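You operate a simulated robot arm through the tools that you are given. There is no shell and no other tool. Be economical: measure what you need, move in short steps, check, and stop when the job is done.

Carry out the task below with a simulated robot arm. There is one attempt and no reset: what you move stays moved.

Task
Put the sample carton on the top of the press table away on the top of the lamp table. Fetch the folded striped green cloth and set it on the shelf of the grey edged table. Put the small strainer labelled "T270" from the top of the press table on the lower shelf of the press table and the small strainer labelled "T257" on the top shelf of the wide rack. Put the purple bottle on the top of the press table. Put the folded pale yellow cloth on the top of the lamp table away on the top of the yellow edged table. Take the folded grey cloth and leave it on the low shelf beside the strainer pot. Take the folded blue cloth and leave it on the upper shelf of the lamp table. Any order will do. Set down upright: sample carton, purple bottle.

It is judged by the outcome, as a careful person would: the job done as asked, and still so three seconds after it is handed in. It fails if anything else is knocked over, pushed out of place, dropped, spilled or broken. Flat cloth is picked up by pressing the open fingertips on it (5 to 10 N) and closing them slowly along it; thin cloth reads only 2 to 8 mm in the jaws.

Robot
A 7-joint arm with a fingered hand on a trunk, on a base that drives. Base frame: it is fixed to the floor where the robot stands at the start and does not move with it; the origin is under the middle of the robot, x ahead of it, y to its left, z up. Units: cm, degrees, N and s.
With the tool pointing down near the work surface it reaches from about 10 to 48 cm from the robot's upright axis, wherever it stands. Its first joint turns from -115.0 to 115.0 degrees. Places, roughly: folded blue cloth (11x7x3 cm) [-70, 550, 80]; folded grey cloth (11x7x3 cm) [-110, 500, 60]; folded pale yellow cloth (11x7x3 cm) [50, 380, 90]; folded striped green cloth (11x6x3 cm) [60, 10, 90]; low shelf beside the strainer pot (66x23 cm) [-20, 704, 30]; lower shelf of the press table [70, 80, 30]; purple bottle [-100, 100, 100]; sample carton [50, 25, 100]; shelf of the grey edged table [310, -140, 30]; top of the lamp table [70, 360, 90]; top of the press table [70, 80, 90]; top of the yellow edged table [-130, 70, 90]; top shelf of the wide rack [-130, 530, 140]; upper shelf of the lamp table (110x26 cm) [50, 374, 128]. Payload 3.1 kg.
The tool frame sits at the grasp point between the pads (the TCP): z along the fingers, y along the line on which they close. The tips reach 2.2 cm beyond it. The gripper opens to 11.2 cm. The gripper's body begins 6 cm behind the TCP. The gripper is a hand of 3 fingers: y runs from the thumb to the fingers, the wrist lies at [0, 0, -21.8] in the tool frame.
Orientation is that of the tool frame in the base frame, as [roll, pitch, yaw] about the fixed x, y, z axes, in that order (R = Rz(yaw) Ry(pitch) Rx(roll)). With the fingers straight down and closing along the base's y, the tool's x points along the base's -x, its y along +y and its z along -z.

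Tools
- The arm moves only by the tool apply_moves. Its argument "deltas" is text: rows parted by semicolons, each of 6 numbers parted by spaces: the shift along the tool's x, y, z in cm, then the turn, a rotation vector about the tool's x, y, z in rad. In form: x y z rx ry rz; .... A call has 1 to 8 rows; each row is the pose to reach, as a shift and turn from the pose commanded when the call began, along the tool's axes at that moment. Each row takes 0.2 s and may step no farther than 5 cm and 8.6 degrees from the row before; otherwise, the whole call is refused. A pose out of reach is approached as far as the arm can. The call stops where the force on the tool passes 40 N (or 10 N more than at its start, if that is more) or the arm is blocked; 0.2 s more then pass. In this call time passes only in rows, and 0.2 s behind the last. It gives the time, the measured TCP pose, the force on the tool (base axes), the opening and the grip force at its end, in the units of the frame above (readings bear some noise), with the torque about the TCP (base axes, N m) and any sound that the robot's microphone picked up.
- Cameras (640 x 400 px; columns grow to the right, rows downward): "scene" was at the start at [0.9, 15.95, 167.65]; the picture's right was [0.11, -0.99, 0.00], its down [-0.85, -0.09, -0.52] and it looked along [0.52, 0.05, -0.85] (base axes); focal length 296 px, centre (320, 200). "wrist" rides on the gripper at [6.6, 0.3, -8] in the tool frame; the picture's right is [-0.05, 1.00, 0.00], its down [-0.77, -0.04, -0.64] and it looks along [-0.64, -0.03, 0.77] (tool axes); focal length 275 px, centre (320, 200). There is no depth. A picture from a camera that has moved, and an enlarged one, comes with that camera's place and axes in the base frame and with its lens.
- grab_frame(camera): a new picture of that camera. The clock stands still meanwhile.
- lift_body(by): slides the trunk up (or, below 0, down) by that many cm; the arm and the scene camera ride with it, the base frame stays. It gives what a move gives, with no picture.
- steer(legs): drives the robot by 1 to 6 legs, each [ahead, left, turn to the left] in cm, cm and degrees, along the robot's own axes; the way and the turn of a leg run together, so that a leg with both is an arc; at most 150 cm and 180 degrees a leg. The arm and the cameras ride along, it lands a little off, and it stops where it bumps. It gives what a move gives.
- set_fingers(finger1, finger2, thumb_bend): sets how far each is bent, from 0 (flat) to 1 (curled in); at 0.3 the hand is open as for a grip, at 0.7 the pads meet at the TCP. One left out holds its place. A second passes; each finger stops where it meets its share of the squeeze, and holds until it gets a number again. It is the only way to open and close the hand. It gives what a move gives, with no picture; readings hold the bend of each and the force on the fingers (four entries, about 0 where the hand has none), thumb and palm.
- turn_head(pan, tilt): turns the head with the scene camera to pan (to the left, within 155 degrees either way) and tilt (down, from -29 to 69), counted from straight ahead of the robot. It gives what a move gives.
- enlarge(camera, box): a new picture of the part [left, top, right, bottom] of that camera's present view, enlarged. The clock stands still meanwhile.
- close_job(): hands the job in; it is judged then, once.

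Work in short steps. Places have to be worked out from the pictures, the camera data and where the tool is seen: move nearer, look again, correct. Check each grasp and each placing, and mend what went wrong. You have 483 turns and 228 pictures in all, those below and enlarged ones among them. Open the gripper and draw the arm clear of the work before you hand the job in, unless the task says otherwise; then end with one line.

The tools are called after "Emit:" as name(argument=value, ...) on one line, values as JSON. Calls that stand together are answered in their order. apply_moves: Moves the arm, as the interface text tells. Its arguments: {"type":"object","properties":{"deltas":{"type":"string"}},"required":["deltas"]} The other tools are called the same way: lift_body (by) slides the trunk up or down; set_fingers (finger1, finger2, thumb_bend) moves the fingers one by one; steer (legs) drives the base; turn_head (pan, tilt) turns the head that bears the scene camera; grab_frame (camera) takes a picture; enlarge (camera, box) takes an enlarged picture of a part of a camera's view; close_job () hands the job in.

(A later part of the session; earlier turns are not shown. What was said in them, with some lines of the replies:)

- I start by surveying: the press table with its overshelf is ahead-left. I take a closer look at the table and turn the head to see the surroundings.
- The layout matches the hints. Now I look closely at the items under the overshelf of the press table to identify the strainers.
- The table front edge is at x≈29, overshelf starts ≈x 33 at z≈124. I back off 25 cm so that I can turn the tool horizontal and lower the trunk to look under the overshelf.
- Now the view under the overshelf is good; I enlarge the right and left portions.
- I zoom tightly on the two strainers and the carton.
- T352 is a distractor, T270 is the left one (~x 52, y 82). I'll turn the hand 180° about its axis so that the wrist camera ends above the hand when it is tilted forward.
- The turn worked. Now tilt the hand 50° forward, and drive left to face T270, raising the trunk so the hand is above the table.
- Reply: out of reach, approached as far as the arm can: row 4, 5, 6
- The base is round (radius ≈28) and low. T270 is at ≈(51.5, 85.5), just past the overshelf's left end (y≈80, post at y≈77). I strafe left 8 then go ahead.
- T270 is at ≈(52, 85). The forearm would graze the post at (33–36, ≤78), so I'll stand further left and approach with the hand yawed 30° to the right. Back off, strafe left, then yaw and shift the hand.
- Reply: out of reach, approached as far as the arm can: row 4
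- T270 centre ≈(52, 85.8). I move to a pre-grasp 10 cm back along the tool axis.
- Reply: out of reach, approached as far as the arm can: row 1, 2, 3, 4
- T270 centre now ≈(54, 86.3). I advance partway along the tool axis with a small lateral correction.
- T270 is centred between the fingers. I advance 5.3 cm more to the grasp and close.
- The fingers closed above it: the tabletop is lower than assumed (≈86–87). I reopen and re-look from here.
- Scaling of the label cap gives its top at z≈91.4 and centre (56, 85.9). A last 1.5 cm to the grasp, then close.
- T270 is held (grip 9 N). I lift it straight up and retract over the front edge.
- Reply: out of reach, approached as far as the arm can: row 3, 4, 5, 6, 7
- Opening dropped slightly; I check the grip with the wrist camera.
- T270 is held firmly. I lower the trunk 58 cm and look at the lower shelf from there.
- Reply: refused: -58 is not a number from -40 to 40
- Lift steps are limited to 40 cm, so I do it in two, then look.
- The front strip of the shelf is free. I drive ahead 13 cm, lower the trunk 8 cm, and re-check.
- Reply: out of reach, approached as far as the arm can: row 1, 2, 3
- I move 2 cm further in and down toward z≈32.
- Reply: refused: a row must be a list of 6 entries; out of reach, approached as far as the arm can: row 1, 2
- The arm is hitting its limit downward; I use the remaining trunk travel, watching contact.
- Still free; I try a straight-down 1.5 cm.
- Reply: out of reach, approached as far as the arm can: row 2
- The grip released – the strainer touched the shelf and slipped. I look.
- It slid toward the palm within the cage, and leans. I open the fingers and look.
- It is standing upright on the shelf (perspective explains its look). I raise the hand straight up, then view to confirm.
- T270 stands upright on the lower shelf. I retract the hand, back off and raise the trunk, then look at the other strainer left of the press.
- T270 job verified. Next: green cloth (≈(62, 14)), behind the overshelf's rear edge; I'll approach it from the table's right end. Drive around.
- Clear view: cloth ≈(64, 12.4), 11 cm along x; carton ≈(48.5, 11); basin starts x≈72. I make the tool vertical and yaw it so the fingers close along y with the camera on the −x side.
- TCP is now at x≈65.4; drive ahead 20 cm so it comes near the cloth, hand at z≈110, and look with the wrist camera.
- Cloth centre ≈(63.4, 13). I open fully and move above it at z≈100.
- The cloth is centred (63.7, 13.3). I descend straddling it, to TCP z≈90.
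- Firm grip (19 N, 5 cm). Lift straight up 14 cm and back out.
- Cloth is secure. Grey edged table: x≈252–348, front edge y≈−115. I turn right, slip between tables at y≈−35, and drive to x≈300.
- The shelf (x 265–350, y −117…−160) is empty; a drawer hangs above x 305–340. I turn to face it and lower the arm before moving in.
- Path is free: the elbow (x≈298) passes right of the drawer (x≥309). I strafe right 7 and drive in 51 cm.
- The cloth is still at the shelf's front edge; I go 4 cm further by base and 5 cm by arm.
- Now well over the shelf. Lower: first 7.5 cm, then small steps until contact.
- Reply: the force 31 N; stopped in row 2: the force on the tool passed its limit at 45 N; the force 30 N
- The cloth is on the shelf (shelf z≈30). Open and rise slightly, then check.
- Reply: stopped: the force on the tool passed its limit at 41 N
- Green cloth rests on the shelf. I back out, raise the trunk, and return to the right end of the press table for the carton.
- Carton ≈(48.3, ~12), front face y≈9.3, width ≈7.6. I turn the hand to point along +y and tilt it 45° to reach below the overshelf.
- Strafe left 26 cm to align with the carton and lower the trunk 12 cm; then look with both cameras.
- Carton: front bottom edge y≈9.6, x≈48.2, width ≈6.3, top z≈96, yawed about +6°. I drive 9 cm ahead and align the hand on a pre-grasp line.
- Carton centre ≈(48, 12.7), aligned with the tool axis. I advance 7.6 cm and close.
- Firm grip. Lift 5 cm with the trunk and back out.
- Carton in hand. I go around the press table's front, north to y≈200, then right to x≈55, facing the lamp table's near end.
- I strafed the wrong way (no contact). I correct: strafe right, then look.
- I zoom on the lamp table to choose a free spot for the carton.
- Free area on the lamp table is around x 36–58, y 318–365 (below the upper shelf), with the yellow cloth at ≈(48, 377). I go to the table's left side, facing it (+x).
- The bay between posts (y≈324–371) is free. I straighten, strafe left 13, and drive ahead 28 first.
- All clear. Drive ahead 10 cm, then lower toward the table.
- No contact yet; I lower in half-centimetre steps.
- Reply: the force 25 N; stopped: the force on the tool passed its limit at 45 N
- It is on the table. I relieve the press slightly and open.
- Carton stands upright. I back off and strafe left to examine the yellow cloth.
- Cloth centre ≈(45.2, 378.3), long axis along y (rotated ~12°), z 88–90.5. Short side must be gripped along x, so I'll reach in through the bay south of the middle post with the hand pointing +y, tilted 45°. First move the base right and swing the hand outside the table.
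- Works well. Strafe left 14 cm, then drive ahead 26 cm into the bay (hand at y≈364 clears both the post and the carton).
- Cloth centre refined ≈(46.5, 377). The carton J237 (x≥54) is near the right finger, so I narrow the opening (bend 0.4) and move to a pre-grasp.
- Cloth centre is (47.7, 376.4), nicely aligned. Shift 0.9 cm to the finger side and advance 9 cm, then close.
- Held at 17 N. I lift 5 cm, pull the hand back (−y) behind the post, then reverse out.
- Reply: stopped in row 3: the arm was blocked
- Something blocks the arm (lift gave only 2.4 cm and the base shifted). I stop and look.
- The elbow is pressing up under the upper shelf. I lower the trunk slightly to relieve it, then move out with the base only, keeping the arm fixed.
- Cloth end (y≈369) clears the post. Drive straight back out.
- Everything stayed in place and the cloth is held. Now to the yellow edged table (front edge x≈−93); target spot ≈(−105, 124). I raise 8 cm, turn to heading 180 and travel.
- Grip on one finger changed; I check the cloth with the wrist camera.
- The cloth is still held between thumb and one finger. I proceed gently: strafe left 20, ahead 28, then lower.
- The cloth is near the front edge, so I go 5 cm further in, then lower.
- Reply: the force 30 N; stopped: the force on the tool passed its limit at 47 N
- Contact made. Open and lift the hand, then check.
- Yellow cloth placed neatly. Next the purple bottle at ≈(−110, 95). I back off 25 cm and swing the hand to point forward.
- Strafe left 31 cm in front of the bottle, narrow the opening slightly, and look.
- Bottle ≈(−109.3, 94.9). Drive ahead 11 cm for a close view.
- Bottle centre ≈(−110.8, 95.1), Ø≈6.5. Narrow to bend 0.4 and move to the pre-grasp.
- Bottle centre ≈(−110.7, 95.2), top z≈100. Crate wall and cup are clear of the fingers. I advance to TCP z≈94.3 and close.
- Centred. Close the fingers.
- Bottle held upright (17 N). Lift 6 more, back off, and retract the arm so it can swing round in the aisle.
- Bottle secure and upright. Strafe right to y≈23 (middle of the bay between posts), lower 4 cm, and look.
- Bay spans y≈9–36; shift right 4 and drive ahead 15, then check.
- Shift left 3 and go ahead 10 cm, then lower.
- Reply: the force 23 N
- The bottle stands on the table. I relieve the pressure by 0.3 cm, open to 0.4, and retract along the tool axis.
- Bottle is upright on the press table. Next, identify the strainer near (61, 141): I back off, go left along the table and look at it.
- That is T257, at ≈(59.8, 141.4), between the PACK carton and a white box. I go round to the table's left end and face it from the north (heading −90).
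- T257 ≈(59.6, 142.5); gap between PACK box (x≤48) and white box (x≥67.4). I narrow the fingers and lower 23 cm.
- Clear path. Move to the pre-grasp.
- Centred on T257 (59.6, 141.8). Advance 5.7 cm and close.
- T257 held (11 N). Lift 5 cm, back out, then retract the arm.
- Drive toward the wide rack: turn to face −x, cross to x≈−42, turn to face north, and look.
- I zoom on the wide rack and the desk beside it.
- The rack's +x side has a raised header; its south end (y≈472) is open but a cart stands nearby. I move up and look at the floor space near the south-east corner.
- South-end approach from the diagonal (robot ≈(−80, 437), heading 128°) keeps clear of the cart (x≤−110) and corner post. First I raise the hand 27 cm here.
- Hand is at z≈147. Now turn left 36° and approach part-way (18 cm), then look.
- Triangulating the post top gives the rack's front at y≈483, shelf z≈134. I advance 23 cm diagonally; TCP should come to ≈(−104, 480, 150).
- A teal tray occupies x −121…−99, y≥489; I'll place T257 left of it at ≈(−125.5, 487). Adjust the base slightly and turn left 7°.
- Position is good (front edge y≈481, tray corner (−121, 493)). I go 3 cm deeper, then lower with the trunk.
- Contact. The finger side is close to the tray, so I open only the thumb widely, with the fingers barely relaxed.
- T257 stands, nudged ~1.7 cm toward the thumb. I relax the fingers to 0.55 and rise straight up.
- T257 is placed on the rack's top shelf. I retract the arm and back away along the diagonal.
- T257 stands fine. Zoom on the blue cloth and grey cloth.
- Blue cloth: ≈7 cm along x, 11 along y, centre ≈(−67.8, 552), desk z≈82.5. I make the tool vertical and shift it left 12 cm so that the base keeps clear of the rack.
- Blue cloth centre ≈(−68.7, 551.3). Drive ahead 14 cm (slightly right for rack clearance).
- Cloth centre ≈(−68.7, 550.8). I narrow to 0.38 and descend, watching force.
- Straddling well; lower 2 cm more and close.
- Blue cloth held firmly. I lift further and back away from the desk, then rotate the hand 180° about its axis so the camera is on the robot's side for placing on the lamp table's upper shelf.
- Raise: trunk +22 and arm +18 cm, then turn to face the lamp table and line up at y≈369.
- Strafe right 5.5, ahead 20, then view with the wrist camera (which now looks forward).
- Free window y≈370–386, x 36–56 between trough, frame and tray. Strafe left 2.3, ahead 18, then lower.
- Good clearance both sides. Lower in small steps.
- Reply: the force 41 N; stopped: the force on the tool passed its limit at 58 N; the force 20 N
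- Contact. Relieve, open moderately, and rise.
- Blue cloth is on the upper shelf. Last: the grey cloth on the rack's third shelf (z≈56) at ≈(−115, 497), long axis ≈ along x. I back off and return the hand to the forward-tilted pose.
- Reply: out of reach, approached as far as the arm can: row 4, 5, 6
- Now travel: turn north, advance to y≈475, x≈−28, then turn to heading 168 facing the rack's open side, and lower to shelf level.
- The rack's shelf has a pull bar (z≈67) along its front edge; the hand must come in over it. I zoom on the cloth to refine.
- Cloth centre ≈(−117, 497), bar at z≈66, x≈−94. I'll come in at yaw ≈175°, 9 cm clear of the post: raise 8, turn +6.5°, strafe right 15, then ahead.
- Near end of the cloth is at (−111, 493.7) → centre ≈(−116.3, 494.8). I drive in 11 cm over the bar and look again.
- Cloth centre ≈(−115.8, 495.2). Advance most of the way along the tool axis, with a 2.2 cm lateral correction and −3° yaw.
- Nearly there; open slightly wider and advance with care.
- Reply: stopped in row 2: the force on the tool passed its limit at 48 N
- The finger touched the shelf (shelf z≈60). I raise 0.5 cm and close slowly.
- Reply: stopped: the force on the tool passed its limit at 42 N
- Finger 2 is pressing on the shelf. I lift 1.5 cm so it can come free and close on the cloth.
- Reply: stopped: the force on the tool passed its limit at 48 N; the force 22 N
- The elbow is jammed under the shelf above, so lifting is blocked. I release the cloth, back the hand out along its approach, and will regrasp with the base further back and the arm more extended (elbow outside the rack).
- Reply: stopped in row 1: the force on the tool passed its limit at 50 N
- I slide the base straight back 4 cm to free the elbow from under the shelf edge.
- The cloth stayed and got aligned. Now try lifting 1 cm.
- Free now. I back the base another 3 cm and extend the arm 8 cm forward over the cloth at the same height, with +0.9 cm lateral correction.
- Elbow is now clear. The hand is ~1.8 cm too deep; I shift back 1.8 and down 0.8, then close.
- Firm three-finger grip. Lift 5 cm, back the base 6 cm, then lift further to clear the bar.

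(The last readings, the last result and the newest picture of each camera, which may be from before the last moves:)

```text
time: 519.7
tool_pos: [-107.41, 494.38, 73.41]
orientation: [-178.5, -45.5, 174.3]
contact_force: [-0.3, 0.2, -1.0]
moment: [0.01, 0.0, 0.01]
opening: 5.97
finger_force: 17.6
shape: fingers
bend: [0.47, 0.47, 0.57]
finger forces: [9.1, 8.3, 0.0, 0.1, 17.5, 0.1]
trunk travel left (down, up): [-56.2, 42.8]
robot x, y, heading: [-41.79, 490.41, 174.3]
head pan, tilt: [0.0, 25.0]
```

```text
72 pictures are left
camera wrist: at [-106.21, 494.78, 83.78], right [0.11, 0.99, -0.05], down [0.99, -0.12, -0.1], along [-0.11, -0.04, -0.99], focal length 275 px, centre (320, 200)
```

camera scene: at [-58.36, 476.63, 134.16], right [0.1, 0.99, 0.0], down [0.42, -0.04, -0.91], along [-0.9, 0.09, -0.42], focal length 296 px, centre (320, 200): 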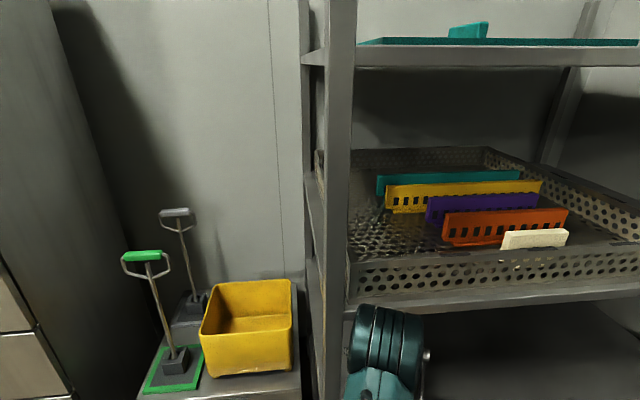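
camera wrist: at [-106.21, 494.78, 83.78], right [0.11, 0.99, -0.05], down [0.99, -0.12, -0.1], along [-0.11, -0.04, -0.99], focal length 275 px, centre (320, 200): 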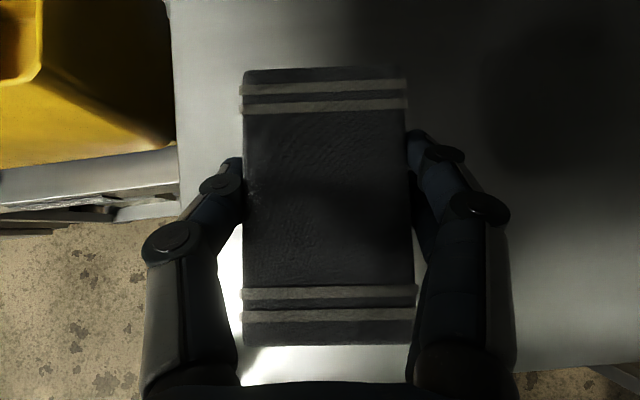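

Lift 2.5 more and back out of the rack.

Emit:
lift_body(by=2.5)

Emit:
steer(legs=[[-25, 0, 0]])

Emit:
turn_head(pan=-80, tilt=25)

Emit:
grab_frame(camera="scene")

Emit:
grab_frame(camera="wrist")

```text
time: 520.4
tool_pos: [-107.42, 494.43, 75.85]
orientation: [-178.4, -45.5, 174.4]
contact_force: [0.4, -0.8, -0.3]
moment: [-0.04, 0.01, -0.03]
opening: 5.97
finger_force: 18.0
shape: fingers
bend: [0.47, 0.47, 0.57]
finger forces: [9.1, 8.4, 0.0, 0.0, 17.5, 0.1]
trunk travel left (down, up): [-58.7, 40.3]
robot x, y, heading: [-41.58, 490.46, 173.9]
head pan, tilt: [0.0, 25.0]
```

```text
time: 522.2
tool_pos: [-82.33, 491.9, 75.89]
orientation: [-178.4, -45.5, 174.1]
contact_force: [0.1, 0.9, -1.3]
moment: [0.01, -0.02, 0.03]
opening: 5.97
finger_force: 17.5
shape: fingers
bend: [0.47, 0.47, 0.57]
finger forces: [9.0, 8.4, 0.0, 0.1, 17.5, 0.1]
trunk travel left (down, up): [-58.7, 40.3]
robot x, y, heading: [-16.65, 487.84, 173.9]
head pan, tilt: [0.0, 25.0]
```

```text
time: 523.8
tool_pos: [-82.45, 491.88, 75.93]
orientation: [-178.5, -45.5, 174.2]
contact_force: [-0.6, 0.7, 0.1]
moment: [-0.01, 0.0, 0.01]
opening: 5.97
finger_force: 17.9
shape: fingers
bend: [0.47, 0.47, 0.57]
finger forces: [9.2, 8.4, 0.0, 0.1, 17.5, 0.0]
trunk travel left (down, up): [-58.7, 40.3]
robot x, y, heading: [-16.56, 487.73, 174.1]
head pan, tilt: [-80.0, 25.0]
```

```text
71 pictures are left
camera scene: at [-12.75, 481.09, 148.69], right [1.0, 0.07, 0.0], down [0.03, -0.42, -0.91], along [-0.07, 0.9, -0.42], focal length 296 px, centre (320, 200)
```

scene: 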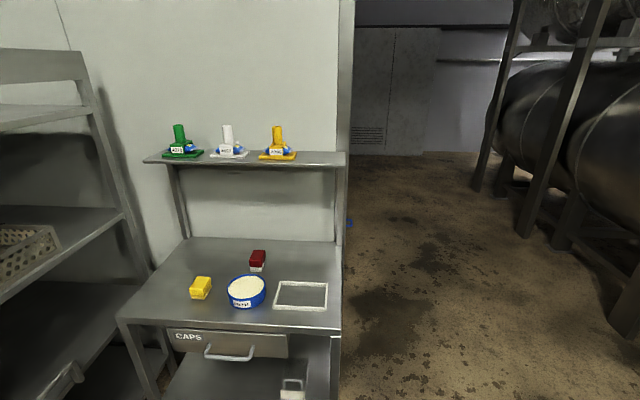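

```text
70 pictures are left
camera wrist: at [-81.3, 492.33, 86.29], right [0.11, 0.99, -0.05], down [0.99, -0.12, -0.1], along [-0.11, -0.04, -0.99], focal length 275 px, centre (320, 200)
```

wrist: 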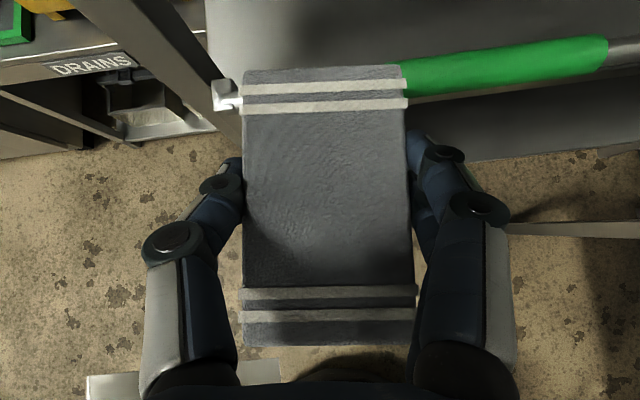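

Cloth held well. The low shelf lies beyond the partition. I retract the arm, move east to x≈45, turn north and drive past the partition end.

Emit:
apply_moves(deltas="-2.5 0 -2.5 0 0 0;-5 0 -5 0 0 0;-7.5 0 -7.5 0 0 0;-10 0 -10 0 0 0")

Emit:
steer(legs=[[-62, 0, 0], [0, 0, -84], [140, 0, 0]])

Emit:
turn_head(pan=50, tilt=30)

Emit:
grab_frame(camera="scene")

```text
time: 524.8
tool_pos: [-68.4, 491.07, 75.86]
orientation: [-178.4, -45.5, 174.3]
contact_force: [0.4, 0.8, -0.5]
moment: [0.01, -0.03, 0.0]
opening: 5.95
finger_force: 17.2
shape: fingers
bend: [0.47, 0.47, 0.57]
finger forces: [8.9, 8.3, 0.1, 0.1, 17.2, 0.0]
trunk travel left (down, up): [-58.7, 40.3]
robot x, y, heading: [-16.51, 487.74, 173.7]
head pan, tilt: [-80.0, 25.0]
```

```text
time: 538.5
tool_pos: [48.58, 674.27, 75.82]
orientation: [-178.5, -45.5, 88.3]
contact_force: [0.2, -0.3, -0.3]
moment: [0.02, 0.02, 0.0]
opening: 5.96
finger_force: 17.3
shape: fingers
bend: [0.47, 0.47, 0.57]
finger forces: [8.9, 8.3, 0.0, 0.0, 17.1, 0.0]
trunk travel left (down, up): [-58.7, 40.3]
robot x, y, heading: [49.25, 622.34, 88.1]
head pan, tilt: [-80.0, 25.0]
```

```text
time: 540.6
tool_pos: [48.63, 674.34, 75.7]
orientation: [-178.4, -45.4, 88.3]
contact_force: [0.3, 1.1, -0.7]
moment: [0.02, 0.02, 0.01]
opening: 5.98
finger_force: 17.5
shape: fingers
bend: [0.47, 0.47, 0.57]
finger forces: [8.7, 8.2, 0.0, 0.0, 17.1, 0.0]
trunk travel left (down, up): [-58.7, 40.3]
robot x, y, heading: [48.72, 622.05, 87.8]
head pan, tilt: [50.0, 30.0]
```

```text
69 pictures are left
camera scene: at [26.73, 622.96, 147.89], right [0.67, 0.74, 0.0], down [0.37, -0.33, -0.87], along [-0.64, 0.58, -0.5], focal length 296 px, centre (320, 200)
```

scene: 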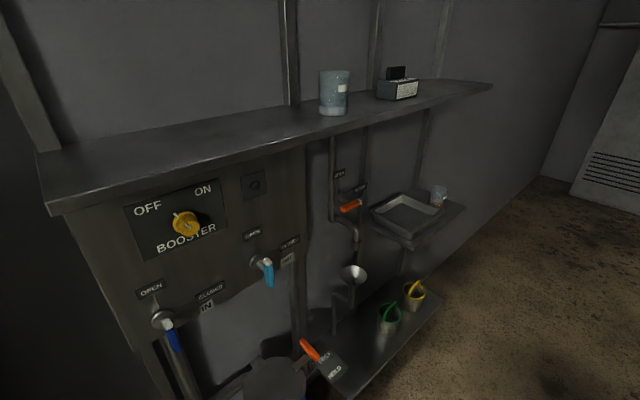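

The low shelf (x −31…−8, y≈671–737, z≈30) is along the wall unit, with cups on it. I position further east opposite it and face it.

Emit:
steer(legs=[[70, -28, 0], [0, 0, 92]])

Emit:
turn_head(pan=5, tilt=35)

Emit:
grab_frame(camera="scene")

```text
time: 548.7
tool_pos: [27.86, 687.22, 75.74]
orientation: [-178.5, -45.5, -177.5]
contact_force: [0.4, -0.3, 0.3]
moment: [-0.02, 0.01, 0.03]
opening: 5.97
finger_force: 16.7
shape: fingers
bend: [0.47, 0.47, 0.57]
finger forces: [8.6, 8.2, 0.1, 0.0, 17.2, 0.0]
trunk travel left (down, up): [-58.7, 40.3]
robot x, y, heading: [79.76, 691.33, -177.7]
head pan, tilt: [50.0, 30.0]
```

```text
time: 549.8
tool_pos: [27.85, 687.4, 75.66]
orientation: [-178.5, -45.5, -177.5]
contact_force: [-0.2, -0.5, 0.0]
moment: [0.01, -0.02, 0.0]
opening: 5.95
finger_force: 16.9
shape: fingers
bend: [0.47, 0.47, 0.57]
finger forces: [8.7, 8.3, 0.1, 0.0, 17.1, 0.0]
trunk travel left (down, up): [-58.7, 40.3]
robot x, y, heading: [79.69, 691.4, -177.4]
head pan, tilt: [5.0, 35.0]
```

```text
68 pictures are left
camera scene: at [77.62, 675.22, 147.11], right [-0.13, 0.99, 0.0], down [0.57, 0.07, -0.82], along [-0.81, -0.11, -0.57], focal length 296 px, centre (320, 200)
```

scene: 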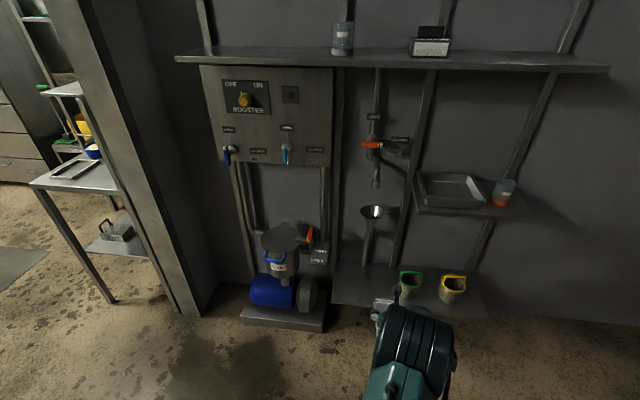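

Emit:
enlarge(camera="scene", box=[300, 180, 520, 330])

```text
2.67 times, centred on (410, 255) of scene
camera zoom: at [77.62, 675.22, 147.11], right [-0.13, 0.99, 0.0], down [0.57, 0.07, -0.82], along [-0.81, -0.11, -0.57], focal length 788 px, centre (80, 53)
```

zoom: 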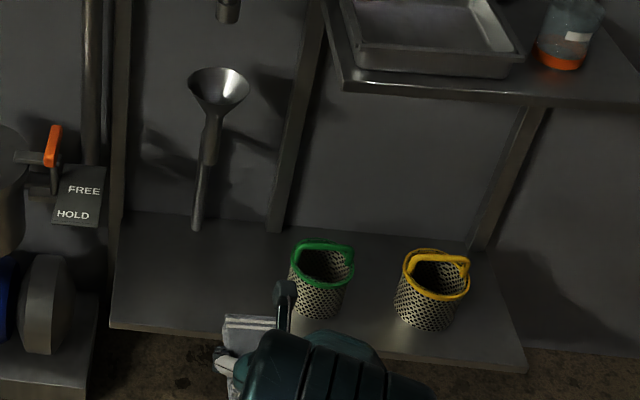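

Free spot on the shelf: y≈674–698, x −24…−9; funnel stands at the back (x≤−23). I lower the trunk 34 cm and drive in 38 cm, checking.

Emit:
lift_body(by=-34)

Emit:
steer(legs=[[30, 1, 0]])

Emit:
grab_frame(camera="wrist")

Emit:
grab_frame(camera="scene")

```text
time: 553.1
tool_pos: [27.83, 687.3, 41.73]
orientation: [-178.3, -45.4, -177.5]
contact_force: [1.0, 0.1, -1.1]
moment: [0.0, 0.04, 0.0]
opening: 5.96
finger_force: 17.0
shape: fingers
bend: [0.47, 0.47, 0.57]
finger forces: [8.7, 8.3, 0.1, 0.0, 17.2, 0.0]
trunk travel left (down, up): [-24.7, 74.3]
robot x, y, heading: [79.51, 691.83, -177.7]
head pan, tilt: [5.0, 35.0]
```

```text
time: 555.2
tool_pos: [-2.54, 685.45, 41.7]
orientation: [-178.4, -45.5, -177.8]
contact_force: [0.2, 0.4, 0.1]
moment: [0.01, 0.02, -0.01]
opening: 5.97
finger_force: 17.2
shape: fingers
bend: [0.47, 0.47, 0.57]
finger forces: [8.7, 8.4, 0.1, 0.0, 17.1, 0.0]
trunk travel left (down, up): [-24.7, 74.3]
robot x, y, heading: [49.17, 689.25, -178.2]
head pan, tilt: [5.0, 35.0]
```

```text
66 pictures are left
camera wrist: at [-1.43, 685.99, 52.17], right [-0.02, 1.0, -0.05], down [0.99, 0.02, -0.1], along [-0.1, -0.05, -0.99], focal length 275 px, centre (320, 200)
```

wrist: 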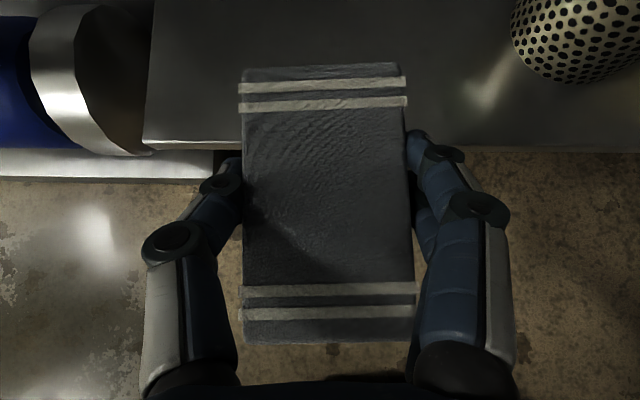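

```text
65 pictures are left
camera scene: at [47.26, 673.08, 113.11], right [-0.12, 0.99, 0.0], down [0.57, 0.07, -0.82], along [-0.81, -0.1, -0.57], focal length 296 px, centre (320, 200)
```

scene: 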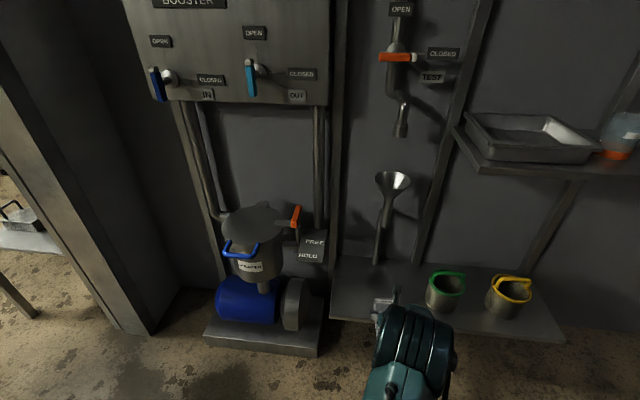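

Shelf edge and left end confirmed. Drive ahead 14 (2 left) and lower.

Emit:
steer(legs=[[14, 1.5, 0]])

Emit:
lift_body(by=-7)

Emit:
lift_body(by=-1)

Emit:
grab_frame(camera="wrist")

```text
time: 556.5
tool_pos: [-16.62, 683.31, 41.79]
orientation: [-178.4, -45.6, -177.8]
contact_force: [-0.7, 0.6, -0.3]
moment: [-0.02, 0.01, 0.02]
opening: 5.98
finger_force: 16.9
shape: fingers
bend: [0.47, 0.47, 0.57]
finger forces: [8.7, 8.3, 0.0, 0.1, 17.0, 0.0]
trunk travel left (down, up): [-24.7, 74.3]
robot x, y, heading: [35.23, 687.15, -177.7]
head pan, tilt: [5.0, 35.0]
```

```text
time: 557.6
tool_pos: [-16.68, 683.32, 34.8]
orientation: [-178.4, -45.6, -177.9]
contact_force: [0.2, -0.5, -1.2]
moment: [0.03, 0.0, -0.01]
opening: 5.93
finger_force: 16.9
shape: fingers
bend: [0.47, 0.47, 0.57]
finger forces: [8.7, 8.4, 0.1, 0.0, 17.1, 0.0]
trunk travel left (down, up): [-17.7, 81.3]
robot x, y, heading: [35.05, 687.35, -178.1]
head pan, tilt: [5.0, 35.0]
```

```text
time: 558.2
tool_pos: [-16.67, 683.35, 33.72]
orientation: [-178.4, -45.6, -177.7]
contact_force: [0.1, 0.1, -1.3]
moment: [-0.01, -0.01, 0.01]
opening: 5.99
finger_force: 17.0
shape: fingers
bend: [0.47, 0.47, 0.57]
finger forces: [8.7, 8.4, 0.1, 0.0, 17.1, 0.0]
trunk travel left (down, up): [-16.7, 82.3]
robot x, y, heading: [35.15, 687.19, -178.0]
head pan, tilt: [5.0, 35.0]
```

```text
64 pictures are left
camera wrist: at [-15.63, 683.93, 44.17], right [-0.03, 1.0, -0.05], down [0.99, 0.02, -0.1], along [-0.1, -0.06, -0.99], focal length 275 px, centre (320, 200)
```

wrist: 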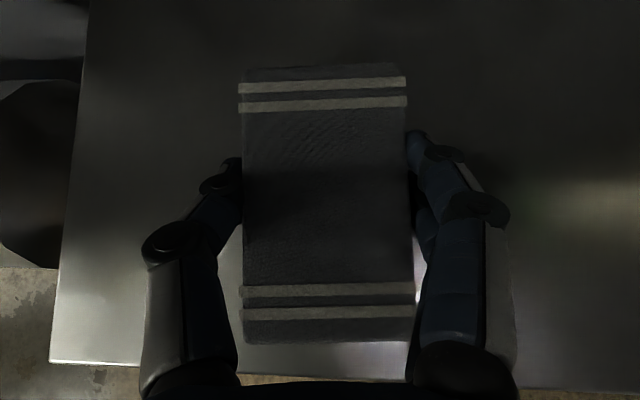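

Well over the shelf; I go 2 cm deeper, then lower until contact.

Emit:
steer(legs=[[2, 0, 0]])

Emit:
lift_body(by=-0.8)

Emit:
lift_body(by=-0.8)

Emit:
lift_body(by=-0.8)

```text
time: 559.0
tool_pos: [-18.7, 683.26, 33.75]
orientation: [-178.4, -45.5, -177.8]
contact_force: [1.2, 0.4, -0.1]
moment: [0.01, -0.03, 0.01]
opening: 5.94
finger_force: 17.3
shape: fingers
bend: [0.47, 0.47, 0.57]
finger forces: [8.6, 8.3, 0.0, 0.1, 17.0, 0.0]
trunk travel left (down, up): [-16.7, 82.3]
robot x, y, heading: [33.1, 687.01, -178.0]
head pan, tilt: [5.0, 35.0]
```

```text
time: 559.5
tool_pos: [-18.65, 683.31, 32.94]
orientation: [-178.5, -45.4, -177.8]
contact_force: [0.4, 0.1, -0.1]
moment: [-0.01, -0.02, -0.01]
opening: 5.98
finger_force: 17.0
shape: fingers
bend: [0.47, 0.47, 0.57]
finger forces: [8.7, 8.5, 0.0, 0.0, 17.2, 0.0]
trunk travel left (down, up): [-15.9, 83.1]
robot x, y, heading: [33.02, 687.51, -177.9]
head pan, tilt: [5.0, 35.0]
```

```text
time: 560.1
tool_pos: [-18.87, 683.25, 32.92]
orientation: [-178.6, -46.4, -177.6]
contact_force: [-1.2, 0.1, 41.2]
moment: [1.6, 0.55, -0.02]
opening: 5.95
finger_force: 35.8
shape: fingers
bend: [0.47, 0.52, 0.57]
finger forces: [9.3, 45.3, 0.1, 0.1, 17.1, 0.0]
trunk travel left (down, up): [-15.1, 83.9]
robot x, y, heading: [33.31, 687.32, -178.2]
head pan, tilt: [5.0, 35.0]
```

```text
time: 560.4
tool_pos: [-19.22, 683.45, 32.81]
orientation: [-178.8, -46.8, -177.3]
contact_force: [1.0, 0.3, 19.8]
moment: [0.81, 0.24, -0.04]
opening: 5.96
finger_force: 26.1
shape: fingers
bend: [0.47, 0.51, 0.57]
finger forces: [9.3, 25.7, 0.0, 0.0, 17.0, 0.1]
trunk travel left (down, up): [-15.0, 84.0]
robot x, y, heading: [33.15, 687.04, -178.1]
head pan, tilt: [5.0, 35.0]
stopped: the force on the tool passed its limit at 57 N (the readings are from after the stop); the commanded pose is now the measured one
```

Contact with the shelf. Relieve 0.5 cm, open, rise and check.

Emit:
lift_body(by=0.5)

Emit:
set_fingers(finger1=0.36, finger2=0.36, thumb_bend=0.36)

Emit:
lift_body(by=8)

Emit:
grab_frame(camera="wrist")

```text
time: 561.0
tool_pos: [-19.01, 683.32, 32.86]
orientation: [-178.5, -46.1, -177.6]
contact_force: [0.1, -0.7, 4.5]
moment: [0.16, 0.02, 0.01]
opening: 5.98
finger_force: 18.9
shape: fingers
bend: [0.47, 0.49, 0.57]
finger forces: [8.9, 11.6, 0.0, 0.0, 17.2, 0.1]
trunk travel left (down, up): [-15.5, 83.5]
robot x, y, heading: [33.12, 687.24, -177.9]
head pan, tilt: [5.0, 35.0]
```

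```text
time: 562.0
tool_pos: [-19.09, 683.32, 32.98]
orientation: [-178.6, -46.2, -177.6]
contact_force: [0.0, 0.2, -0.6]
moment: [0.02, -0.01, 0.0]
opening: 9.45
finger_force: 0.0
shape: fingers
bend: [0.36, 0.36, 0.36]
finger forces: [0.0, 0.1, 0.0, 0.0, 0.0, 0.0]
trunk travel left (down, up): [-15.5, 83.5]
robot x, y, heading: [33.44, 686.84, -178.1]
head pan, tilt: [5.0, 35.0]
```

```text
time: 563.1
tool_pos: [-18.95, 683.28, 41.02]
orientation: [-178.6, -46.1, -177.4]
contact_force: [-0.5, -1.4, 0.6]
moment: [0.05, 0.05, -0.02]
opening: 9.44
finger_force: 0.0
shape: fingers
bend: [0.36, 0.36, 0.36]
finger forces: [0.0, 0.1, 0.0, 0.0, 0.0, 0.0]
trunk travel left (down, up): [-23.5, 75.5]
robot x, y, heading: [33.23, 687.36, -178.1]
head pan, tilt: [5.0, 35.0]
```

```text
63 pictures are left
camera wrist: at [-17.82, 683.87, 51.39], right [-0.03, 1.0, -0.05], down [0.99, 0.02, -0.12], along [-0.12, -0.05, -0.99], focal length 275 px, centre (320, 200)
```

wrist: 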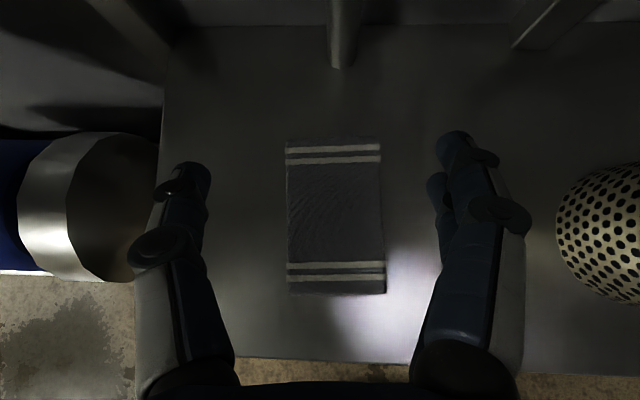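

Grey cloth is on the low shelf. I back away, raise, and verify the rack (T257 and trays) after the earlier elbow contact.

Emit:
steer(legs=[[-45, 0, 0]])

Emit:
lift_body(by=40)

Emit:
lift_body(by=30)

Emit:
steer(legs=[[0, 0, 88], [150, 0, 0], [60, -30, 0]])

Emit:
turn_head(pan=-88, tilt=18)

Emit:
grab_frame(camera="scene")

```text
time: 565.8
tool_pos: [24.4, 685.2, 40.98]
orientation: [-178.5, -46.3, -178.0]
contact_force: [0.1, 0.4, 0.2]
moment: [0.01, -0.01, 0.02]
opening: 9.45
finger_force: 0.2
shape: fingers
bend: [0.36, 0.36, 0.36]
finger forces: [0.0, 0.0, 0.0, 0.1, 0.1, 0.1]
trunk travel left (down, up): [-23.5, 75.5]
robot x, y, heading: [76.54, 688.45, -178.5]
head pan, tilt: [5.0, 35.0]
```

```text
time: 569.6
tool_pos: [24.37, 685.16, 81.08]
orientation: [-178.7, -46.2, -178.0]
contact_force: [0.4, 0.7, -0.5]
moment: [-0.02, 0.0, 0.01]
opening: 9.44
finger_force: 0.1
shape: fingers
bend: [0.36, 0.36, 0.36]
finger forces: [0.0, 0.1, 0.1, 0.0, 0.1, 0.0]
trunk travel left (down, up): [-63.5, 35.5]
robot x, y, heading: [76.57, 688.68, -178.6]
head pan, tilt: [5.0, 35.0]
```

```text
time: 572.6
tool_pos: [24.5, 685.09, 111.06]
orientation: [-178.7, -46.2, -177.9]
contact_force: [0.1, 1.0, 0.1]
moment: [-0.01, 0.03, -0.01]
opening: 9.45
finger_force: 0.0
shape: fingers
bend: [0.36, 0.36, 0.36]
finger forces: [0.1, 0.1, 0.0, 0.1, 0.1, 0.0]
trunk travel left (down, up): [-93.5, 5.5]
robot x, y, heading: [76.8, 688.52, -178.2]
head pan, tilt: [5.0, 35.0]
```

```text
time: 587.0
tool_pos: [33.66, 430.27, 110.98]
orientation: [-178.6, -46.3, -93.8]
contact_force: [4.6, 3.8, -1.5]
moment: [0.05, 0.1, 0.25]
opening: 10.0
finger_force: 2.2
shape: fingers
bend: [0.36, 0.36, 0.34]
finger forces: [0.0, 0.0, 0.0, 0.0, 5.4, 0.1]
trunk travel left (down, up): [-93.5, 5.5]
robot x, y, heading: [35.24, 482.59, -94.5]
head pan, tilt: [5.0, 35.0]
```

```text
time: 588.6
tool_pos: [33.66, 430.33, 111.0]
orientation: [-178.8, -46.1, -93.8]
contact_force: [4.2, 2.5, -1.8]
moment: [0.01, 0.07, 0.17]
opening: 9.98
finger_force: 2.7
shape: fingers
bend: [0.36, 0.36, 0.34]
finger forces: [0.0, 0.0, 0.0, 0.0, 5.0, 0.0]
trunk travel left (down, up): [-93.5, 5.5]
robot x, y, heading: [35.93, 482.54, -94.3]
head pan, tilt: [-88.0, 18.0]
```

```text
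62 pictures are left
camera scene: at [42.22, 487.77, 184.59], right [0.04, 1.0, 0.0], down [0.31, -0.01, -0.95], along [-0.95, 0.04, -0.31], focal length 296 px, centre (320, 200)
```

scene: 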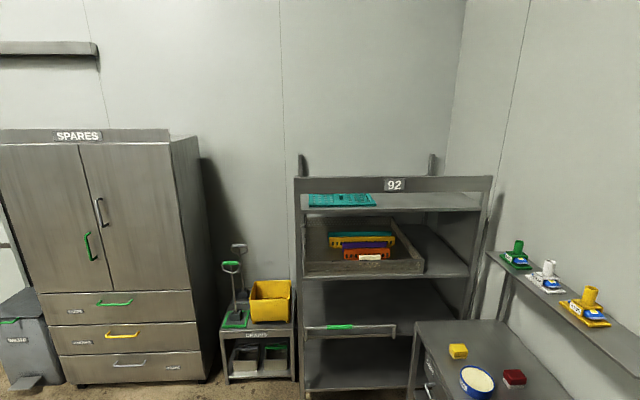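

The thumb is lightly touching the lamp table's end post. I back away at once and inspect the lamp table.

Emit:
steer(legs=[[-25, 0, 0], [0, -75, 0]])

Emit:
turn_head(pan=45, tilt=30)

Emit:
grab_frame(camera="scene")

```text
time: 594.2
tool_pos: [-39.68, 461.34, 111.05]
orientation: [-178.8, -46.2, -93.7]
contact_force: [0.5, 1.2, -0.3]
moment: [0.0, 0.0, -0.01]
opening: 9.51
finger_force: 0.1
shape: fingers
bend: [0.36, 0.36, 0.36]
finger forces: [0.0, 0.1, 0.0, 0.1, 0.1, 0.1]
trunk travel left (down, up): [-93.5, 5.5]
robot x, y, heading: [-37.88, 513.28, -94.4]
head pan, tilt: [-88.0, 18.0]
```

```text
time: 596.3
tool_pos: [-39.6, 461.28, 110.98]
orientation: [-178.7, -46.2, -93.8]
contact_force: [-0.1, 0.5, -1.2]
moment: [0.0, 0.01, 0.03]
opening: 9.52
finger_force: 0.0
shape: fingers
bend: [0.36, 0.36, 0.36]
finger forces: [0.0, 0.1, 0.0, 0.0, 0.1, 0.1]
trunk travel left (down, up): [-93.5, 5.5]
robot x, y, heading: [-37.71, 513.39, -94.4]
head pan, tilt: [45.0, 30.0]
```

```text
61 pictures are left
camera scene: at [-16.04, 511.51, 182.66], right [-0.76, -0.65, 0.0], down [-0.33, 0.38, -0.87], along [0.56, -0.66, -0.5], focal length 296 px, centre (320, 200)
```

scene: 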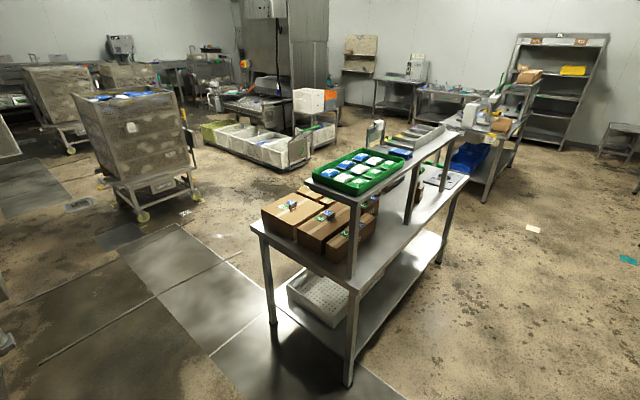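

Lamp table looks intact. I zoom on it and check T257 on the rack.

Emit:
enlarge(camera="scene", box=[250, 110, 490, 290])

Emit:
turn_head(pan=-69, tilt=25)

Emit:
grab_frame(camera="scene")

```text
2.22 times, centred on (370, 200) of scene
camera zoom: at [-16.04, 511.51, 182.66], right [-0.76, -0.65, 0.0], down [-0.33, 0.38, -0.87], along [0.56, -0.66, -0.5], focal length 657 px, centre (209, 200)
```

zoom: 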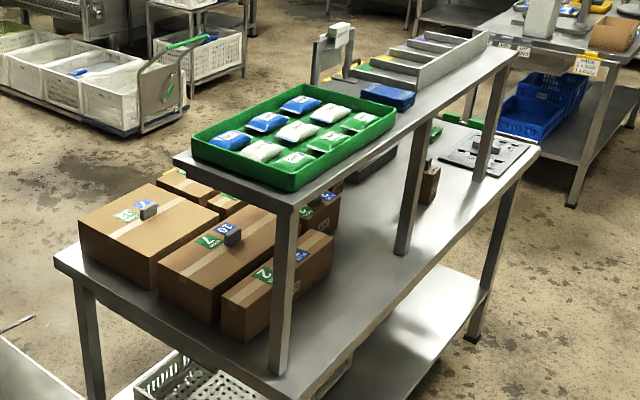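

```text
time: 598.2
tool_pos: [-39.55, 461.29, 110.98]
orientation: [-178.7, -46.1, -93.7]
contact_force: [-0.1, 1.0, 0.7]
moment: [0.04, 0.02, 0.0]
opening: 9.49
finger_force: 0.0
shape: fingers
bend: [0.36, 0.36, 0.36]
finger forces: [0.1, 0.0, 0.0, 0.0, 0.0, 0.1]
trunk travel left (down, up): [-93.5, 5.5]
robot x, y, heading: [-38.1, 513.26, -94.3]
head pan, tilt: [-69.0, 25.0]
```

```text
59 pictures are left
camera scene: at [-30.75, 515.72, 183.46], right [-0.29, 0.96, 0.0], down [0.4, 0.12, -0.91], along [-0.87, -0.26, -0.42], focal length 296 px, centre (320, 200)
```

scene: 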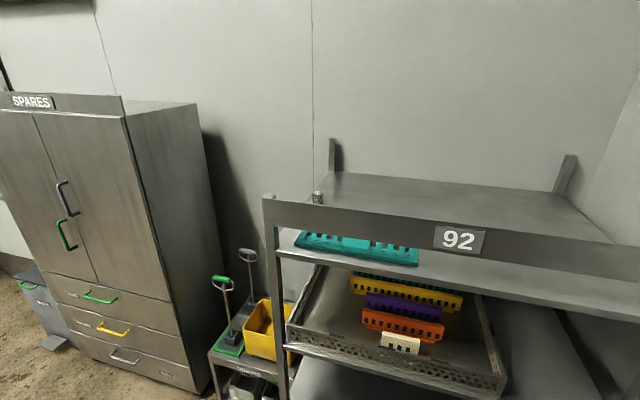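

T257 still stands on the rack, the lamp table's items are in place, and the hand is empty and clear. I hand the job in.

Emit:
set_fingers(finger1=0.3, finger2=0.3, thumb_bend=0.3)

Emit:
close_job()

```text
time: 599.2
tool_pos: [-39.57, 461.26, 111.02]
orientation: [-178.7, -46.1, -93.7]
contact_force: [0.3, -0.8, 0.0]
moment: [-0.02, 0.0, 0.03]
opening: 11.1
finger_force: 0.0
shape: fingers
bend: [0.3, 0.3, 0.3]
finger forces: [0.0, 0.1, 0.1, 0.0, 0.0, 0.0]
trunk travel left (down, up): [-93.5, 5.5]
robot x, y, heading: [-37.92, 513.44, -94.2]
head pan, tilt: [-69.0, 25.0]
```

```text
The job is handed in.
```

All eight items are where you asked, with the carton and bottle set down upright, and the job is handed in; the arm bumped the lamp table twice and the wide rack once, and later pictures showed nothing moved.
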